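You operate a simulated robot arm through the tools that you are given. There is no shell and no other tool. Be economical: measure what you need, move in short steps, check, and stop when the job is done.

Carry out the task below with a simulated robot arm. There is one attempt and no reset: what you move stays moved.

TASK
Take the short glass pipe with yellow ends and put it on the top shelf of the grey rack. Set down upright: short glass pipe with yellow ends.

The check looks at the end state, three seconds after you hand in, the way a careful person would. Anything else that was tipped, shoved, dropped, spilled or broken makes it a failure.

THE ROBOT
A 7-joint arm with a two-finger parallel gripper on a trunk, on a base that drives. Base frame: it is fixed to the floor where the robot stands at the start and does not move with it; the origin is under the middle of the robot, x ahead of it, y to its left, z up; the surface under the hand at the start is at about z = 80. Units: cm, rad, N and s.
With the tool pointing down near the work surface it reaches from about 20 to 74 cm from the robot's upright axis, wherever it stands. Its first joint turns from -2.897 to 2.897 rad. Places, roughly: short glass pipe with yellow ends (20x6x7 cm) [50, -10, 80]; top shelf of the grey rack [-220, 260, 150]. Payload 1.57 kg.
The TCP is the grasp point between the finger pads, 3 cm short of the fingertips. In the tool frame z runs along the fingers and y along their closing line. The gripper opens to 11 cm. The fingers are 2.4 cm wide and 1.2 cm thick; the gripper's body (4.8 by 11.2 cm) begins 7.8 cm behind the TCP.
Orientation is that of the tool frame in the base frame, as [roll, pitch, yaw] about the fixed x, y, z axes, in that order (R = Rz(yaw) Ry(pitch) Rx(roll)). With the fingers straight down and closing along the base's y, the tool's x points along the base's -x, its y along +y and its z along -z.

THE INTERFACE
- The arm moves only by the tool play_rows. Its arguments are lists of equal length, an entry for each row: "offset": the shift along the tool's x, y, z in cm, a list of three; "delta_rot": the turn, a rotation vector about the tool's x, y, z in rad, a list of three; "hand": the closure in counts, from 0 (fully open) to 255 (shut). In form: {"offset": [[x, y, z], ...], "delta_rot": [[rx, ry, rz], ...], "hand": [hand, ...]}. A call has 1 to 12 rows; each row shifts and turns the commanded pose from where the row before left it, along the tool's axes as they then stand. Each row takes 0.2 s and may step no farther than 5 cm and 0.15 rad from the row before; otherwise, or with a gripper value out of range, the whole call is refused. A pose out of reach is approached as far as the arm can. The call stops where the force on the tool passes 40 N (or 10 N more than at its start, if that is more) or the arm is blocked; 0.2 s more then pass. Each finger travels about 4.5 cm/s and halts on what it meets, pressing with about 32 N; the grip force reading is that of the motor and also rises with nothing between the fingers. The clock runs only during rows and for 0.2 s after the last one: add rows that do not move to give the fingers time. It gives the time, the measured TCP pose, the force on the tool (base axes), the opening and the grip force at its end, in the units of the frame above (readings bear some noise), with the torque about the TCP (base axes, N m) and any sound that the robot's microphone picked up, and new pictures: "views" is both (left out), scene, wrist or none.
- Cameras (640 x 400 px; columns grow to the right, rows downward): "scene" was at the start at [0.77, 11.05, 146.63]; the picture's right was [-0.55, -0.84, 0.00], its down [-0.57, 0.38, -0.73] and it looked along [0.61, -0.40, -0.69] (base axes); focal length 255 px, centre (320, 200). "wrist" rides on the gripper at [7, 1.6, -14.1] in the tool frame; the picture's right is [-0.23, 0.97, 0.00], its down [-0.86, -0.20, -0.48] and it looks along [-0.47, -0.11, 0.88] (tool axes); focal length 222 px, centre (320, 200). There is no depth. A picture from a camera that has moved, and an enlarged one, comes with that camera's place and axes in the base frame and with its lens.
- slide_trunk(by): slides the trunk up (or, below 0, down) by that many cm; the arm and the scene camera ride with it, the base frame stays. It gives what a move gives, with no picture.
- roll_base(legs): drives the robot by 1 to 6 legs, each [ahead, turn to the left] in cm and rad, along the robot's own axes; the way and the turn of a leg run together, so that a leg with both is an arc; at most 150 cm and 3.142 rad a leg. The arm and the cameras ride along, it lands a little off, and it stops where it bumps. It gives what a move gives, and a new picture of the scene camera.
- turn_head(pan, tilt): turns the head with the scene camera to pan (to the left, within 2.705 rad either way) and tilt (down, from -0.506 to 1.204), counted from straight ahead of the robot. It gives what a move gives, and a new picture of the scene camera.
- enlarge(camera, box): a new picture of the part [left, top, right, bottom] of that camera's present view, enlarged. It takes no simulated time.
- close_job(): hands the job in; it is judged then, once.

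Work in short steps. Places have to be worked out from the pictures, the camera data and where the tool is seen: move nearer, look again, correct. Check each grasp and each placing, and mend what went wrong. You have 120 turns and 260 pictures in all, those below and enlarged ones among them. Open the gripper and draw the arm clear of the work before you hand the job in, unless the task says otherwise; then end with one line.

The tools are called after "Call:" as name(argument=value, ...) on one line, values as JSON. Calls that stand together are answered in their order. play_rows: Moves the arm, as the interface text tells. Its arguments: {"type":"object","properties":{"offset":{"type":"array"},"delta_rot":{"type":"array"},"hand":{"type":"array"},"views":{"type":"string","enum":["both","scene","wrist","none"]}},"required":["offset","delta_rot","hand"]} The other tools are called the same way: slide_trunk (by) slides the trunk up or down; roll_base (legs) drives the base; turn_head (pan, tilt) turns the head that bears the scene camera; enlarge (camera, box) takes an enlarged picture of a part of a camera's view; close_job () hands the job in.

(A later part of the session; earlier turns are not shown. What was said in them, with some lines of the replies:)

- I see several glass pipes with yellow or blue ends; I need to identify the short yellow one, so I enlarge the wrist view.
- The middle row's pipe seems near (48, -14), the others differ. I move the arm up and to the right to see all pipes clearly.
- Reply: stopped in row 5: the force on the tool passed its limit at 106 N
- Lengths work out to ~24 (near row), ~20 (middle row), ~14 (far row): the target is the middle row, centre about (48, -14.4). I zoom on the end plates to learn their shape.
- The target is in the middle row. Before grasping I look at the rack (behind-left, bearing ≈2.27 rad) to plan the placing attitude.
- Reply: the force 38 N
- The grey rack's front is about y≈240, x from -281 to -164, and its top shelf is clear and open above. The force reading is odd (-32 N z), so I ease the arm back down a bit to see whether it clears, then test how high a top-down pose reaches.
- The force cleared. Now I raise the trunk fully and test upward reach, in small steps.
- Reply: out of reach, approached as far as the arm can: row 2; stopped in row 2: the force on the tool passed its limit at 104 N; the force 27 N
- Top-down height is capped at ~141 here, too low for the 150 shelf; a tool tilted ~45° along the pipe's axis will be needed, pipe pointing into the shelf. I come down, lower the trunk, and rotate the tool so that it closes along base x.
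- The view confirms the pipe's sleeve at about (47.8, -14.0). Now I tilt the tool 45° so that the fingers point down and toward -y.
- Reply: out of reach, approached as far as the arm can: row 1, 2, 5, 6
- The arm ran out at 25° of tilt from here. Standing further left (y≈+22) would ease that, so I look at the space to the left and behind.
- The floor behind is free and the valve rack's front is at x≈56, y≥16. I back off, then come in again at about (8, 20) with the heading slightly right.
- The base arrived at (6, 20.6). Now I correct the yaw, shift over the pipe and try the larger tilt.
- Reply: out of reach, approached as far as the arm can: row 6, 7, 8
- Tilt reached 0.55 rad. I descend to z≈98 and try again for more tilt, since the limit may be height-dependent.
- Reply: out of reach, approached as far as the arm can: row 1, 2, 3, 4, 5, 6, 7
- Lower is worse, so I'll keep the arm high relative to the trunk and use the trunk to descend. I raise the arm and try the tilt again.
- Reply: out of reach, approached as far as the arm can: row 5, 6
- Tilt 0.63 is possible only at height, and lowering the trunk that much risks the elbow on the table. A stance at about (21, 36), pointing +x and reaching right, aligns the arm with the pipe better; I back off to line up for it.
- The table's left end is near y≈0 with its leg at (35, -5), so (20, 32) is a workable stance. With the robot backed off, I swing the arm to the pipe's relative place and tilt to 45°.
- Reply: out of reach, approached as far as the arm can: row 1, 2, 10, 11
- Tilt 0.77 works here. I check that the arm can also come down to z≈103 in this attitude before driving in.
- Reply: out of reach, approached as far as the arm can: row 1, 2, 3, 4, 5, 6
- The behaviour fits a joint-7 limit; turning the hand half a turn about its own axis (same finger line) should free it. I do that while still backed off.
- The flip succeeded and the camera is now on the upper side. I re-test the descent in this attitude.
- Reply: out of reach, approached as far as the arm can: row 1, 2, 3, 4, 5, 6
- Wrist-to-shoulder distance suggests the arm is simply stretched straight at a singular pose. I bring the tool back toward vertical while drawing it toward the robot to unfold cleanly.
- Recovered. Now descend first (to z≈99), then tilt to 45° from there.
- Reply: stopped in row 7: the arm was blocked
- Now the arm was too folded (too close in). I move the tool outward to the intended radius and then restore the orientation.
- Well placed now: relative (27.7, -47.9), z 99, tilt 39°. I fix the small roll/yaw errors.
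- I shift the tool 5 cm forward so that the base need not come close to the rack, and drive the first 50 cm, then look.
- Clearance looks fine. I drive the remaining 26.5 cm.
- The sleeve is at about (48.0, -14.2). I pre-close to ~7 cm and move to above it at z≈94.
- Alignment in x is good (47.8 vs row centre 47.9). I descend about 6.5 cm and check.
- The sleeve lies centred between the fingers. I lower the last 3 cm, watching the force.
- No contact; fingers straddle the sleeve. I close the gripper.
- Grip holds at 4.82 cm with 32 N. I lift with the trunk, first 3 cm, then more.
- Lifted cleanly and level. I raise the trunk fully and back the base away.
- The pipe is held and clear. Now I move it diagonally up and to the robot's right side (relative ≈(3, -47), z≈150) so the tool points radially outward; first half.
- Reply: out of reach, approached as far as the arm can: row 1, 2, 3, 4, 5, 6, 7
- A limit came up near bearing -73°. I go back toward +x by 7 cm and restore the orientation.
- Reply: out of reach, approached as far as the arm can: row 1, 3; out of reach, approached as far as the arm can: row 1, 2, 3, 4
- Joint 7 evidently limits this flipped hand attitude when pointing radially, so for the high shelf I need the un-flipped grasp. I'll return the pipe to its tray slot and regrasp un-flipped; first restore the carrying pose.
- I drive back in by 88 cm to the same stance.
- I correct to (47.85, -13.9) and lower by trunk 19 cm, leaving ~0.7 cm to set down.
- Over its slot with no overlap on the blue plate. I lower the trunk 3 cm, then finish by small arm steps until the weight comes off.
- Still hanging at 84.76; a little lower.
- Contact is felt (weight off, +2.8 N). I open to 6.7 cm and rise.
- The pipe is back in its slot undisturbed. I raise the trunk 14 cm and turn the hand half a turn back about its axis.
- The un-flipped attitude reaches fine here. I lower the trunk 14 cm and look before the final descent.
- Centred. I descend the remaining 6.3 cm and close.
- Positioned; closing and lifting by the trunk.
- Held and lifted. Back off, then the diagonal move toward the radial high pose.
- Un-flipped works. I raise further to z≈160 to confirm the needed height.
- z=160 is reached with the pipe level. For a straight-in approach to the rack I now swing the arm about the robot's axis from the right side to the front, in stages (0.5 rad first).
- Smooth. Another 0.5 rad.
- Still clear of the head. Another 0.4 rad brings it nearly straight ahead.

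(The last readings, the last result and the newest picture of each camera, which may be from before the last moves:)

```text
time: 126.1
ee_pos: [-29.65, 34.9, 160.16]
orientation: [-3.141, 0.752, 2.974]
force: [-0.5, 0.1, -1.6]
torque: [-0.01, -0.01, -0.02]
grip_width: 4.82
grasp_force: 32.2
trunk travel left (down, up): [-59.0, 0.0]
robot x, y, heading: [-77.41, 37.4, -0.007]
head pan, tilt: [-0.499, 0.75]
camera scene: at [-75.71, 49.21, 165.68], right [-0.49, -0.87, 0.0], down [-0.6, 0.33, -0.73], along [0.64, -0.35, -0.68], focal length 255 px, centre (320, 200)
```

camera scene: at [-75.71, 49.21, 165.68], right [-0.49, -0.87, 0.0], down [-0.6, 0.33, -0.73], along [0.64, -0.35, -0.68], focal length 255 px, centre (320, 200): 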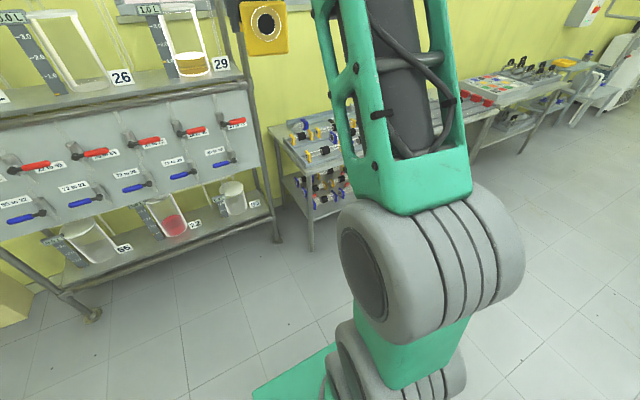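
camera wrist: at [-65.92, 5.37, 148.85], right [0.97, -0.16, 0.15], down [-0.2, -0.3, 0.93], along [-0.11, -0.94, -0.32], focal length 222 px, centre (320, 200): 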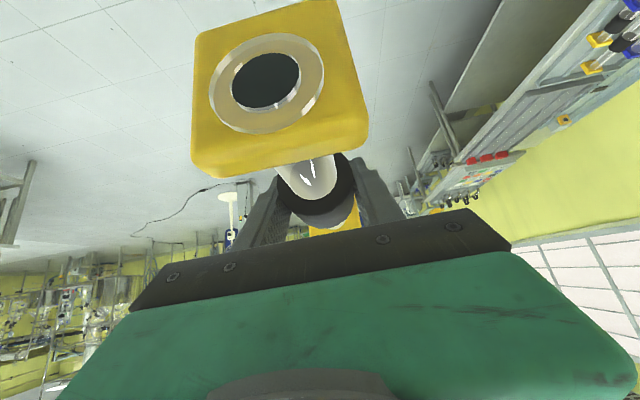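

The arm is now nearly straight ahead (tool azimuth -0.16 rad). I drive to a staging point about (-210, 160) with heading ≈1.73, facing the grey rack.

Call:
roll_base(legs=[[0, 1.2], [0, 1.205], [90, 0], [90, 0], [0, -0.67]])

Call:
turn_head(pan=0.0, tilt=0.25)

```text
time: 143.0
ee_pos: [-214.63, 206.67, 160.18]
orientation: [3.142, 0.749, -1.576]
force: [0.1, 0.0, -3.1]
torque: [-0.01, 0.02, 0.02]
grip_width: 4.82
grasp_force: 32.0
trunk travel left (down, up): [-59.0, 0.0]
robot x, y, heading: [-209.39, 159.31, 1.731]
head pan, tilt: [-0.499, 0.75]
camera scene: at [-221.31, 159.27, 165.68], right [0.94, -0.34, 0.0], down [-0.23, -0.64, -0.73], along [0.25, 0.69, -0.68], focal length 255 px, centre (320, 200)
```

scene: 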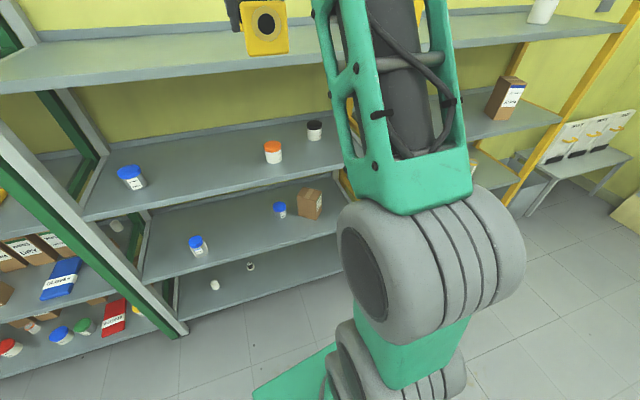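

```text
time: 143.9
ee_pos: [-214.71, 206.7, 160.27]
orientation: [3.141, 0.749, -1.577]
force: [-0.3, 0.2, -1.8]
torque: [-0.02, -0.01, -0.01]
grip_width: 4.83
grasp_force: 32.6
trunk travel left (down, up): [-59.0, 0.0]
robot x, y, heading: [-209.29, 159.77, 1.727]
head pan, tilt: [0.0, 0.25]
camera scene: at [-225.57, 160.68, 170.18], right [0.99, 0.16, 0.0], down [0.04, -0.24, -0.97], along [-0.15, 0.96, -0.25], focal length 255 px, centre (320, 200)
```

scene: 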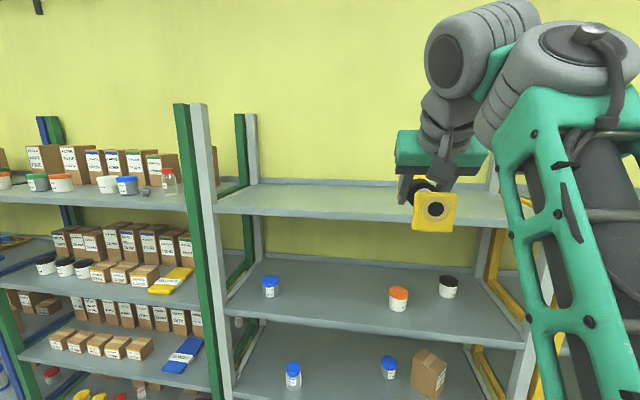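

The top shelf is clear; I estimate its front edge at y≈242 and surface z≈144. I drive 35 cm forward and look down at base clearance.

Call:
roll_base(legs=[[35, 0]])

Call:
turn_head(pan=0.35, tilt=1.1)

```text
time: 146.2
ee_pos: [-220.12, 241.23, 160.08]
orientation: [-3.141, 0.75, -1.575]
force: [-0.1, 0.3, -2.5]
torque: [0.01, -0.01, 0.01]
grip_width: 4.82
grasp_force: 32.1
trunk travel left (down, up): [-59.0, 0.0]
robot x, y, heading: [-215.23, 194.23, 1.727]
head pan, tilt: [0.0, 0.25]
camera scene: at [-231.05, 195.34, 170.18], right [0.99, 0.16, 0.0], down [0.04, -0.24, -0.97], along [-0.15, 0.96, -0.25], focal length 255 px, centre (320, 200)
```

scene: 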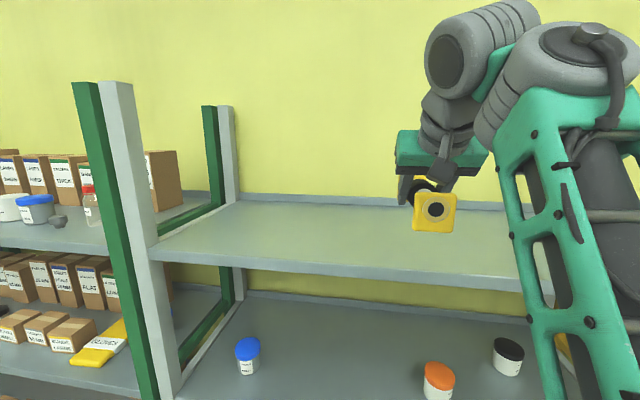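

```text
time: 147.3
ee_pos: [-220.2, 241.17, 160.23]
orientation: [3.141, 0.75, -1.576]
force: [-0.4, 0.4, -2.8]
torque: [0.02, -0.03, 0.01]
grip_width: 4.81
grasp_force: 32.0
trunk travel left (down, up): [-59.0, 0.0]
robot x, y, heading: [-214.98, 194.03, 1.726]
head pan, tilt: [0.351, 1.1]
camera scene: at [-232.65, 191.55, 163.11], right [0.87, 0.49, 0.0], down [0.43, -0.78, -0.45], along [-0.22, 0.4, -0.89], focal length 255 px, centre (320, 200)
```

scene: 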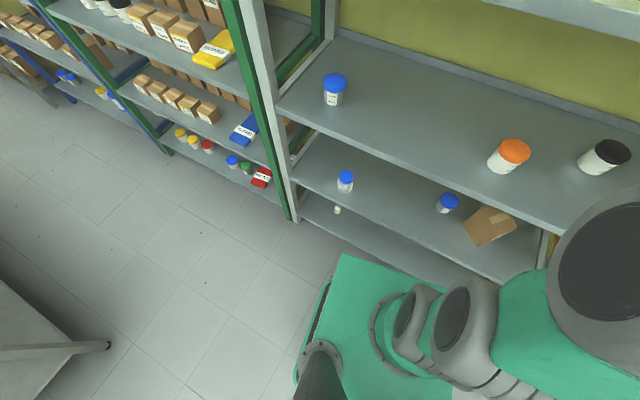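

Base corner is ~10 cm short of the rack, whose front is at y≈243, shelf z≈144. I lower the pipe 6 cm and extend the arm 8 cm outward.

Call:
play_rows(offset=[[2.05, 0, 2.19], [2.05, 0, 2.19], [-1.95, 0, 1.82], [-1.95, 0, 1.82], [-1.95, 0, 1.82], [0, 0, 0]], delta_rot=[[0, 0, 0], [0, 0, 0], [0, 0, 0], [0, 0, 0], [0, 0, 0], [0, 0, 0]], hand=[255, 255, 255, 255, 255, 255], views="none")

Call:
turn_head(pan=-0.1, tilt=0.4)

```text
time: 148.8
ee_pos: [-220.09, 249.21, 154.39]
orientation: [3.141, 0.752, -1.576]
force: [0.3, 0.1, -2.9]
torque: [0.0, -0.01, 0.0]
grip_width: 4.85
grasp_force: 32.1
trunk travel left (down, up): [-59.0, 0.0]
robot x, y, heading: [-215.21, 194.06, 1.727]
head pan, tilt: [0.351, 1.1]
```

```text
time: 149.8
ee_pos: [-220.04, 249.23, 154.22]
orientation: [3.141, 0.75, -1.576]
force: [0.5, -0.7, -1.9]
torque: [-0.01, 0.02, -0.02]
grip_width: 4.85
grasp_force: 31.9
trunk travel left (down, up): [-59.0, 0.0]
robot x, y, heading: [-214.93, 194.54, 1.727]
head pan, tilt: [-0.099, 0.4]
camera scene: at [-230.12, 195.28, 168.78], right [1.0, 0.06, 0.0], down [0.02, -0.39, -0.92], along [-0.05, 0.92, -0.39], focal length 255 px, centre (320, 200)
```

scene: 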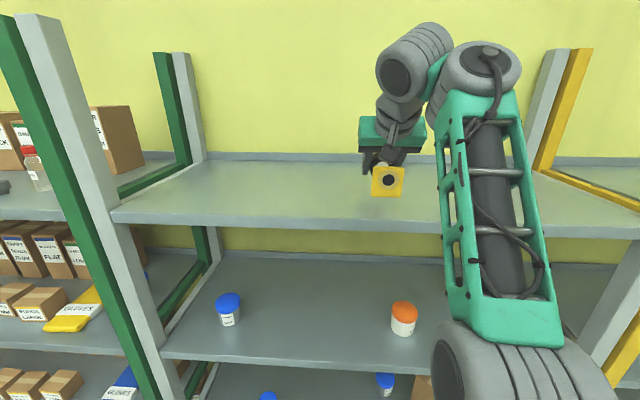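

Reach is fine at r≈55. Shelf front ≈243, z≈145, back ≈284. I drive 6 cm forward, to put the pipe at y≈255.

Call:
roll_base(legs=[[6, 0]])

Call:
enlarge(camera="scene", box=[300, 120, 480, 250])

```text
time: 150.8
ee_pos: [-221.08, 255.28, 154.18]
orientation: [3.141, 0.748, -1.575]
force: [-0.1, 0.5, -3.6]
torque: [-0.04, -0.02, -0.01]
grip_width: 4.82
grasp_force: 31.9
trunk travel left (down, up): [-59.0, 0.0]
robot x, y, heading: [-216.45, 199.67, 1.723]
head pan, tilt: [-0.099, 0.4]
camera scene: at [-231.09, 201.44, 168.78], right [1.0, 0.06, 0.0], down [0.02, -0.39, -0.92], along [-0.05, 0.92, -0.39], focal length 255 px, centre (320, 200)
```

scene: 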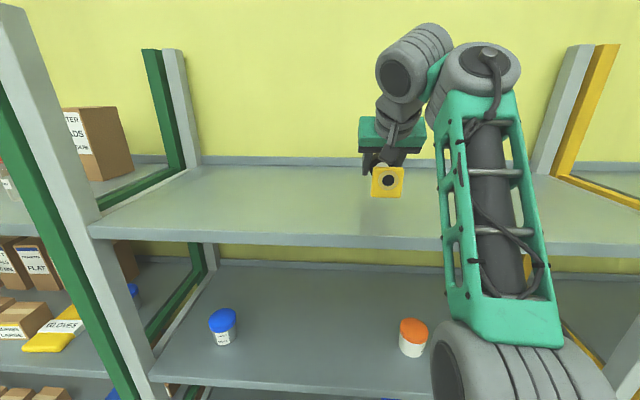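

```text
3.08 times, centred on (390, 185) of scene
camera zoom: at [-231.09, 201.44, 168.78], right [1.0, 0.06, 0.0], down [0.02, -0.39, -0.92], along [-0.05, 0.92, -0.39], focal length 785 px, centre (105, 246)
```

zoom: 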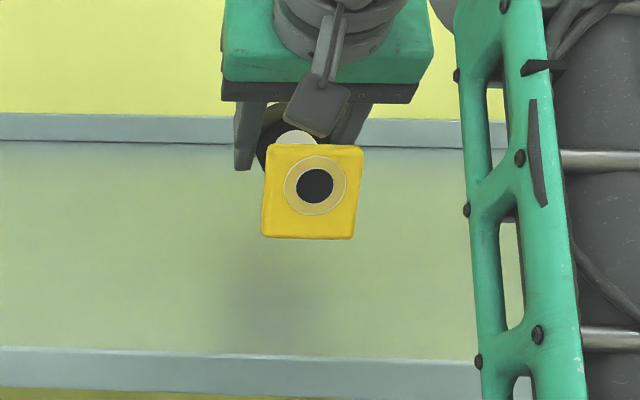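

The pipe's near end is ~3 cm inside the front edge. I extend 2.5 cm more and lower by the trunk 3 cm.

Call:
play_rows(offset=[[-1.83, 0, 1.71], [0, 0, 0]], delta_rot=[[0, 0, 0], [0, 0, 0]], hand=[255, 255], views="none")

Call:
slide_trunk(by=-3)

Call:
enlarge(camera="scene", box=[300, 100, 480, 230])

```text
time: 151.4
ee_pos: [-221.15, 257.72, 154.25]
orientation: [3.141, 0.75, -1.576]
force: [0.0, -0.3, -1.9]
torque: [-0.01, 0.01, 0.05]
grip_width: 4.85
grasp_force: 32.0
trunk travel left (down, up): [-59.0, 0.0]
robot x, y, heading: [-216.11, 200.17, 1.73]
head pan, tilt: [-0.099, 0.4]
```

```text
time: 152.1
ee_pos: [-221.04, 257.77, 151.2]
orientation: [3.142, 0.749, -1.576]
force: [0.4, 0.6, -2.4]
torque: [0.01, 0.0, 0.0]
grip_width: 4.78
grasp_force: 31.7
trunk travel left (down, up): [-56.0, 3.0]
robot x, y, heading: [-216.16, 200.38, 1.721]
head pan, tilt: [-0.099, 0.4]
```

```text
3.08 times, centred on (390, 165) of scene
camera zoom: at [-231.06, 201.26, 165.78], right [1.0, 0.06, 0.0], down [0.02, -0.39, -0.92], along [-0.05, 0.92, -0.39], focal length 785 px, centre (105, 308)
```

zoom: 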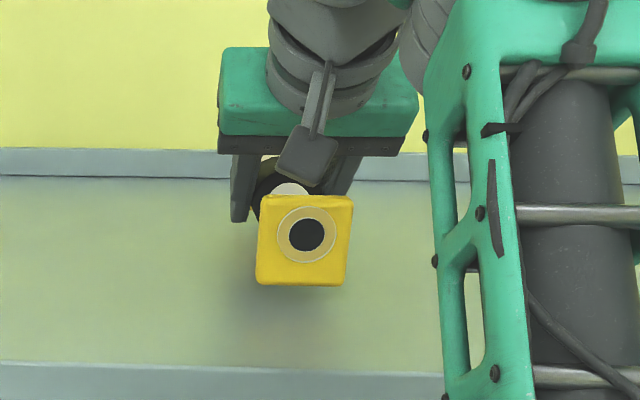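

Shadow shows the pipe a few cm above the shelf. I step down by 1 cm.

Call:
play_rows(offset=[[0.34, 0, 0.37], [0.34, 0, 0.37], [0, 0, 0]], delta_rot=[[0, 0, 0], [0, 0, 0], [0, 0, 0]], hand=[255, 255, 255], views="none")

Call:
play_rows(offset=[[0.27, 0, 0.29], [0, 0, 0]], delta_rot=[[0, 0, 0], [0, 0, 0]], hand=[255, 255], views="scene")

```text
time: 152.9
ee_pos: [-221.07, 257.68, 150.24]
orientation: [3.141, 0.75, -1.577]
force: [0.3, -0.1, -1.7]
torque: [-0.02, -0.05, 0.0]
grip_width: 4.77
grasp_force: 31.9
trunk travel left (down, up): [-56.0, 3.0]
robot x, y, heading: [-215.77, 200.29, 1.726]
head pan, tilt: [-0.099, 0.4]
```

```text
time: 153.5
ee_pos: [-221.08, 257.75, 149.73]
orientation: [-3.14, 0.752, -1.577]
force: [-0.8, -0.2, -0.9]
torque: [0.09, -0.01, 0.04]
grip_width: 4.82
grasp_force: 32.0
trunk travel left (down, up): [-56.0, 3.0]
robot x, y, heading: [-215.91, 200.17, 1.731]
head pan, tilt: [-0.099, 0.4]
camera scene: at [-231.06, 201.27, 165.79], right [1.0, 0.06, 0.0], down [0.02, -0.39, -0.92], along [-0.05, 0.92, -0.39], focal length 255 px, centre (320, 200)
```

scene: 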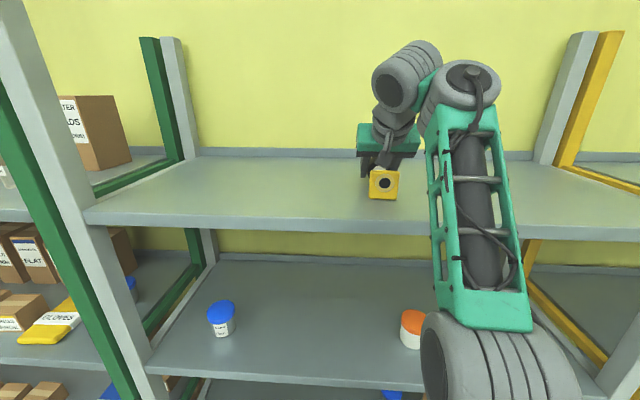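

Contact is just beginning; a further 0.2 cm.

Call:
play_rows(offset=[[0.14, 0, 0.15], [0, 0, 0]], delta_rot=[[0, 0, 0], [0, 0, 0]], hand=[255, 255], views="none")

Call:
enlarge(camera="scene", box=[320, 120, 450, 240])

```text
time: 154.1
ee_pos: [-221.12, 257.64, 149.73]
orientation: [3.139, 0.755, -1.576]
force: [0.1, 5.9, 15.0]
torque: [-0.21, -0.38, 0.33]
grip_width: 4.81
grasp_force: 31.7
trunk travel left (down, up): [-56.0, 3.0]
robot x, y, heading: [-216.22, 200.31, 1.732]
head pan, tilt: [-0.099, 0.4]
```

```text
3.33 times, centred on (385, 180) of scene
camera zoom: at [-231.04, 201.26, 165.81], right [1.0, 0.06, 0.0], down [0.02, -0.39, -0.92], along [-0.05, 0.92, -0.39], focal length 850 px, centre (103, 267)
```

zoom: 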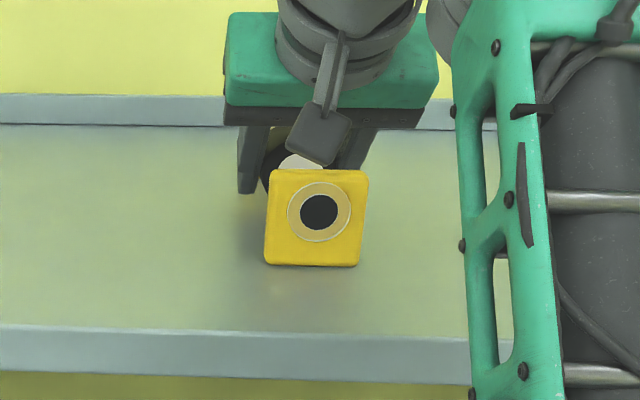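

Seated firmly. I relieve the press by 0.1 cm, open gently, and check.

Call:
play_rows(offset=[[-0.1, 0, -0.11], [0, 0, 0], [0, 0, 0], [0, 0, 0], [0, 0, 0], [0, 0, 0]], delta_rot=[[0, 0, 0], [0, 0, 0], [0, 0, 0], [0, 0, 0], [0, 0, 0], [0, 0, 0]], hand=[255, 200, 130, 95, 95, 95], views="both")

```text
time: 155.5
ee_pos: [-221.14, 257.77, 149.76]
orientation: [-3.14, 0.749, -1.575]
force: [0.6, -0.9, 0.4]
torque: [-0.02, 0.0, -0.04]
grip_width: 6.89
grasp_force: 0.1
trunk travel left (down, up): [-56.0, 3.0]
robot x, y, heading: [-215.98, 199.9, 1.729]
head pan, tilt: [-0.099, 0.4]
camera scene: at [-231.06, 201.25, 165.78], right [1.0, 0.06, 0.0], down [0.02, -0.39, -0.92], along [-0.05, 0.92, -0.39], focal length 255 px, centre (320, 200)
camera wrist: at [-222.78, 243.09, 155.4], right [-0.97, 0.17, 0.16], down [0.2, 0.3, 0.93], along [0.11, 0.94, -0.33], focal length 222 px, centre (320, 200)
```

scene: 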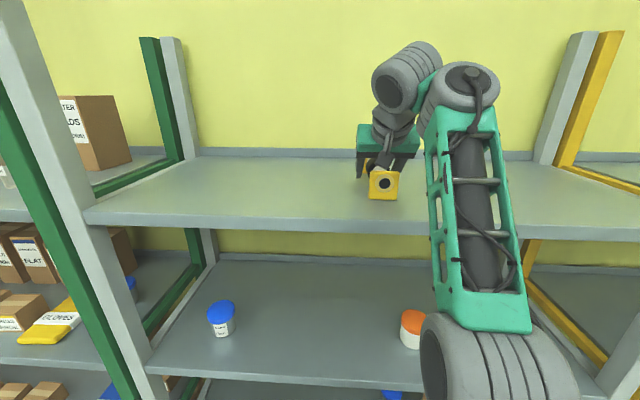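
wrist: 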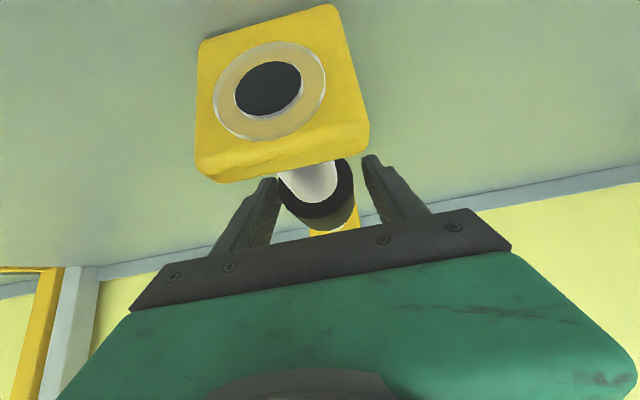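

Released and the pipe stands level on its flanges. I withdraw along the tool axis (back and up).

Call:
play_rows(offset=[[0, 0, -1.5], [0, 0, -3], [0, 0, -3], [0, 0, -3], [0, 0, -3], [0, 0, -3], [0, 0, 0]], delta_rot=[[0, 0, 0], [0, 0, 0], [0, 0, 0], [0, 0, 0], [0, 0, 0], [0, 0, 0], [0, 0, 0]], hand=[95, 95, 95, 95, 95, 95, 95], views="both")

```text
time: 157.1
ee_pos: [-221.16, 246.33, 161.8]
orientation: [3.14, 0.75, -1.576]
force: [-0.2, 0.1, -1.4]
torque: [0.01, -0.02, -0.01]
grip_width: 6.88
grasp_force: 0.1
trunk travel left (down, up): [-56.0, 3.0]
robot x, y, heading: [-216.05, 200.23, 1.728]
head pan, tilt: [-0.099, 0.4]
camera scene: at [-231.05, 201.19, 165.79], right [1.0, 0.06, 0.0], down [0.02, -0.39, -0.92], along [-0.05, 0.92, -0.39], focal length 255 px, centre (320, 200)
camera wrist: at [-222.81, 231.64, 167.52], right [-0.97, 0.17, 0.16], down [0.2, 0.3, 0.93], along [0.11, 0.94, -0.32], focal length 222 px, centre (320, 200)
```

scene: 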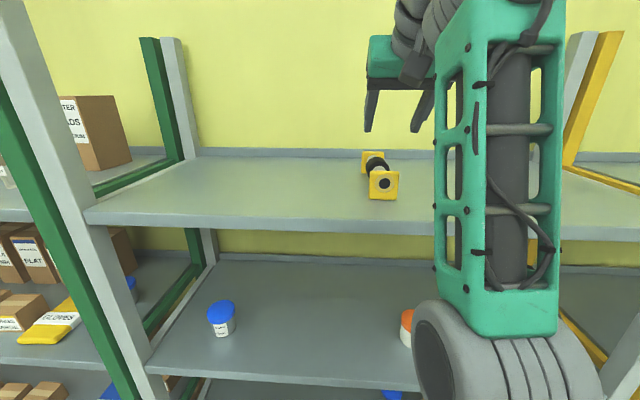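
wrist: 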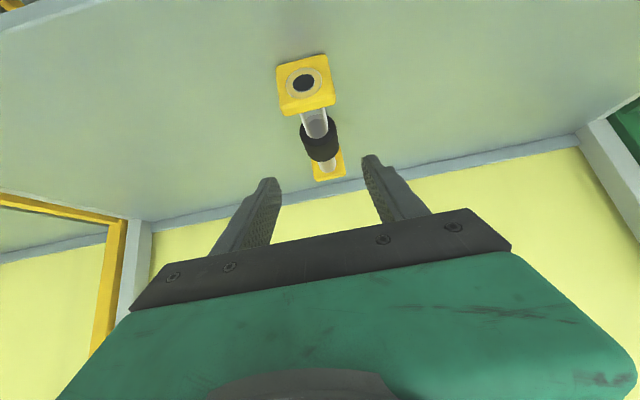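

The pipe rests on the top shelf, clear of the fingers. I back the robot away and open the gripper.

Call:
roll_base(legs=[[-40, 0]])

Call:
play_rows(offset=[[0, 0, 0], [0, 0, 0], [0, 0, 0]], delta_rot=[[0, 0, 0], [0, 0, 0], [0, 0, 0]], hand=[0, 0, 0], views="none")

Call:
enlarge(camera="scene", box=[250, 60, 470, 220])

```text
time: 159.6
ee_pos: [-214.79, 206.7, 161.82]
orientation: [-3.14, 0.75, -1.58]
force: [0.6, -0.2, -0.1]
torque: [0.02, 0.0, -0.01]
grip_width: 6.9
grasp_force: 0.1
trunk travel left (down, up): [-56.0, 3.0]
robot x, y, heading: [-210.31, 160.5, 1.725]
head pan, tilt: [-0.099, 0.4]
camera scene: at [-224.79, 161.53, 165.79], right [1.0, 0.06, 0.0], down [0.02, -0.39, -0.92], along [-0.05, 0.92, -0.39], focal length 255 px, centre (320, 200)
```

scene: 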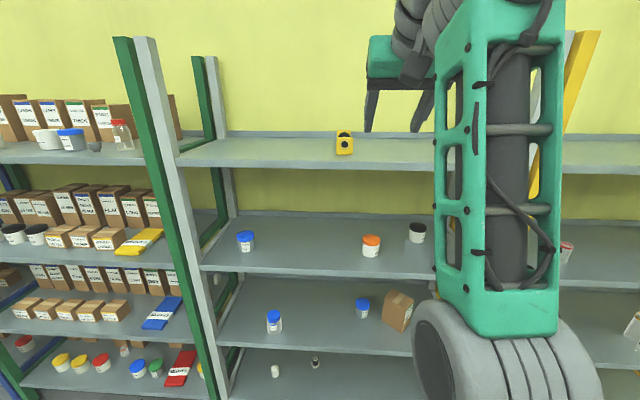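

```text
time: 160.4
ee_pos: [-214.89, 206.82, 161.81]
orientation: [3.141, 0.751, -1.579]
force: [0.4, -1.6, 0.3]
torque: [-0.03, -0.01, 0.01]
grip_width: 10.99
grasp_force: 0.0
trunk travel left (down, up): [-56.0, 3.0]
robot x, y, heading: [-209.67, 160.41, 1.724]
head pan, tilt: [-0.099, 0.4]
```

```text
2.50 times, centred on (360, 140) of scene
camera zoom: at [-224.81, 161.61, 165.79], right [1.0, 0.06, 0.0], down [0.02, -0.39, -0.92], along [-0.05, 0.92, -0.39], focal length 638 px, centre (220, 350)
```

zoom: 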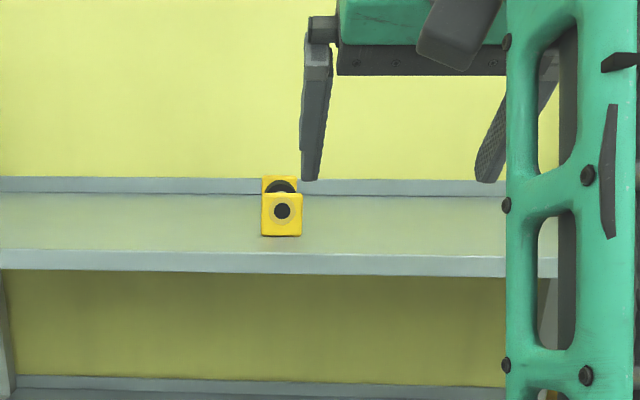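

The pipe lies stable on its flanges on the grey rack's top shelf, the same side up as it was found. The gripper is open, the arm is clear and nothing else was disturbed, so I hand in.

Call:
close_job()

```text
The job is handed in.
```

I put the short glass pipe with yellow ends on the top shelf of the grey rack, resting on its end flanges with the same side up as I found it. I took "upright" to mean that, not standing on end. The gripper is open, the arm is clear, and I saw nothing else disturbed.
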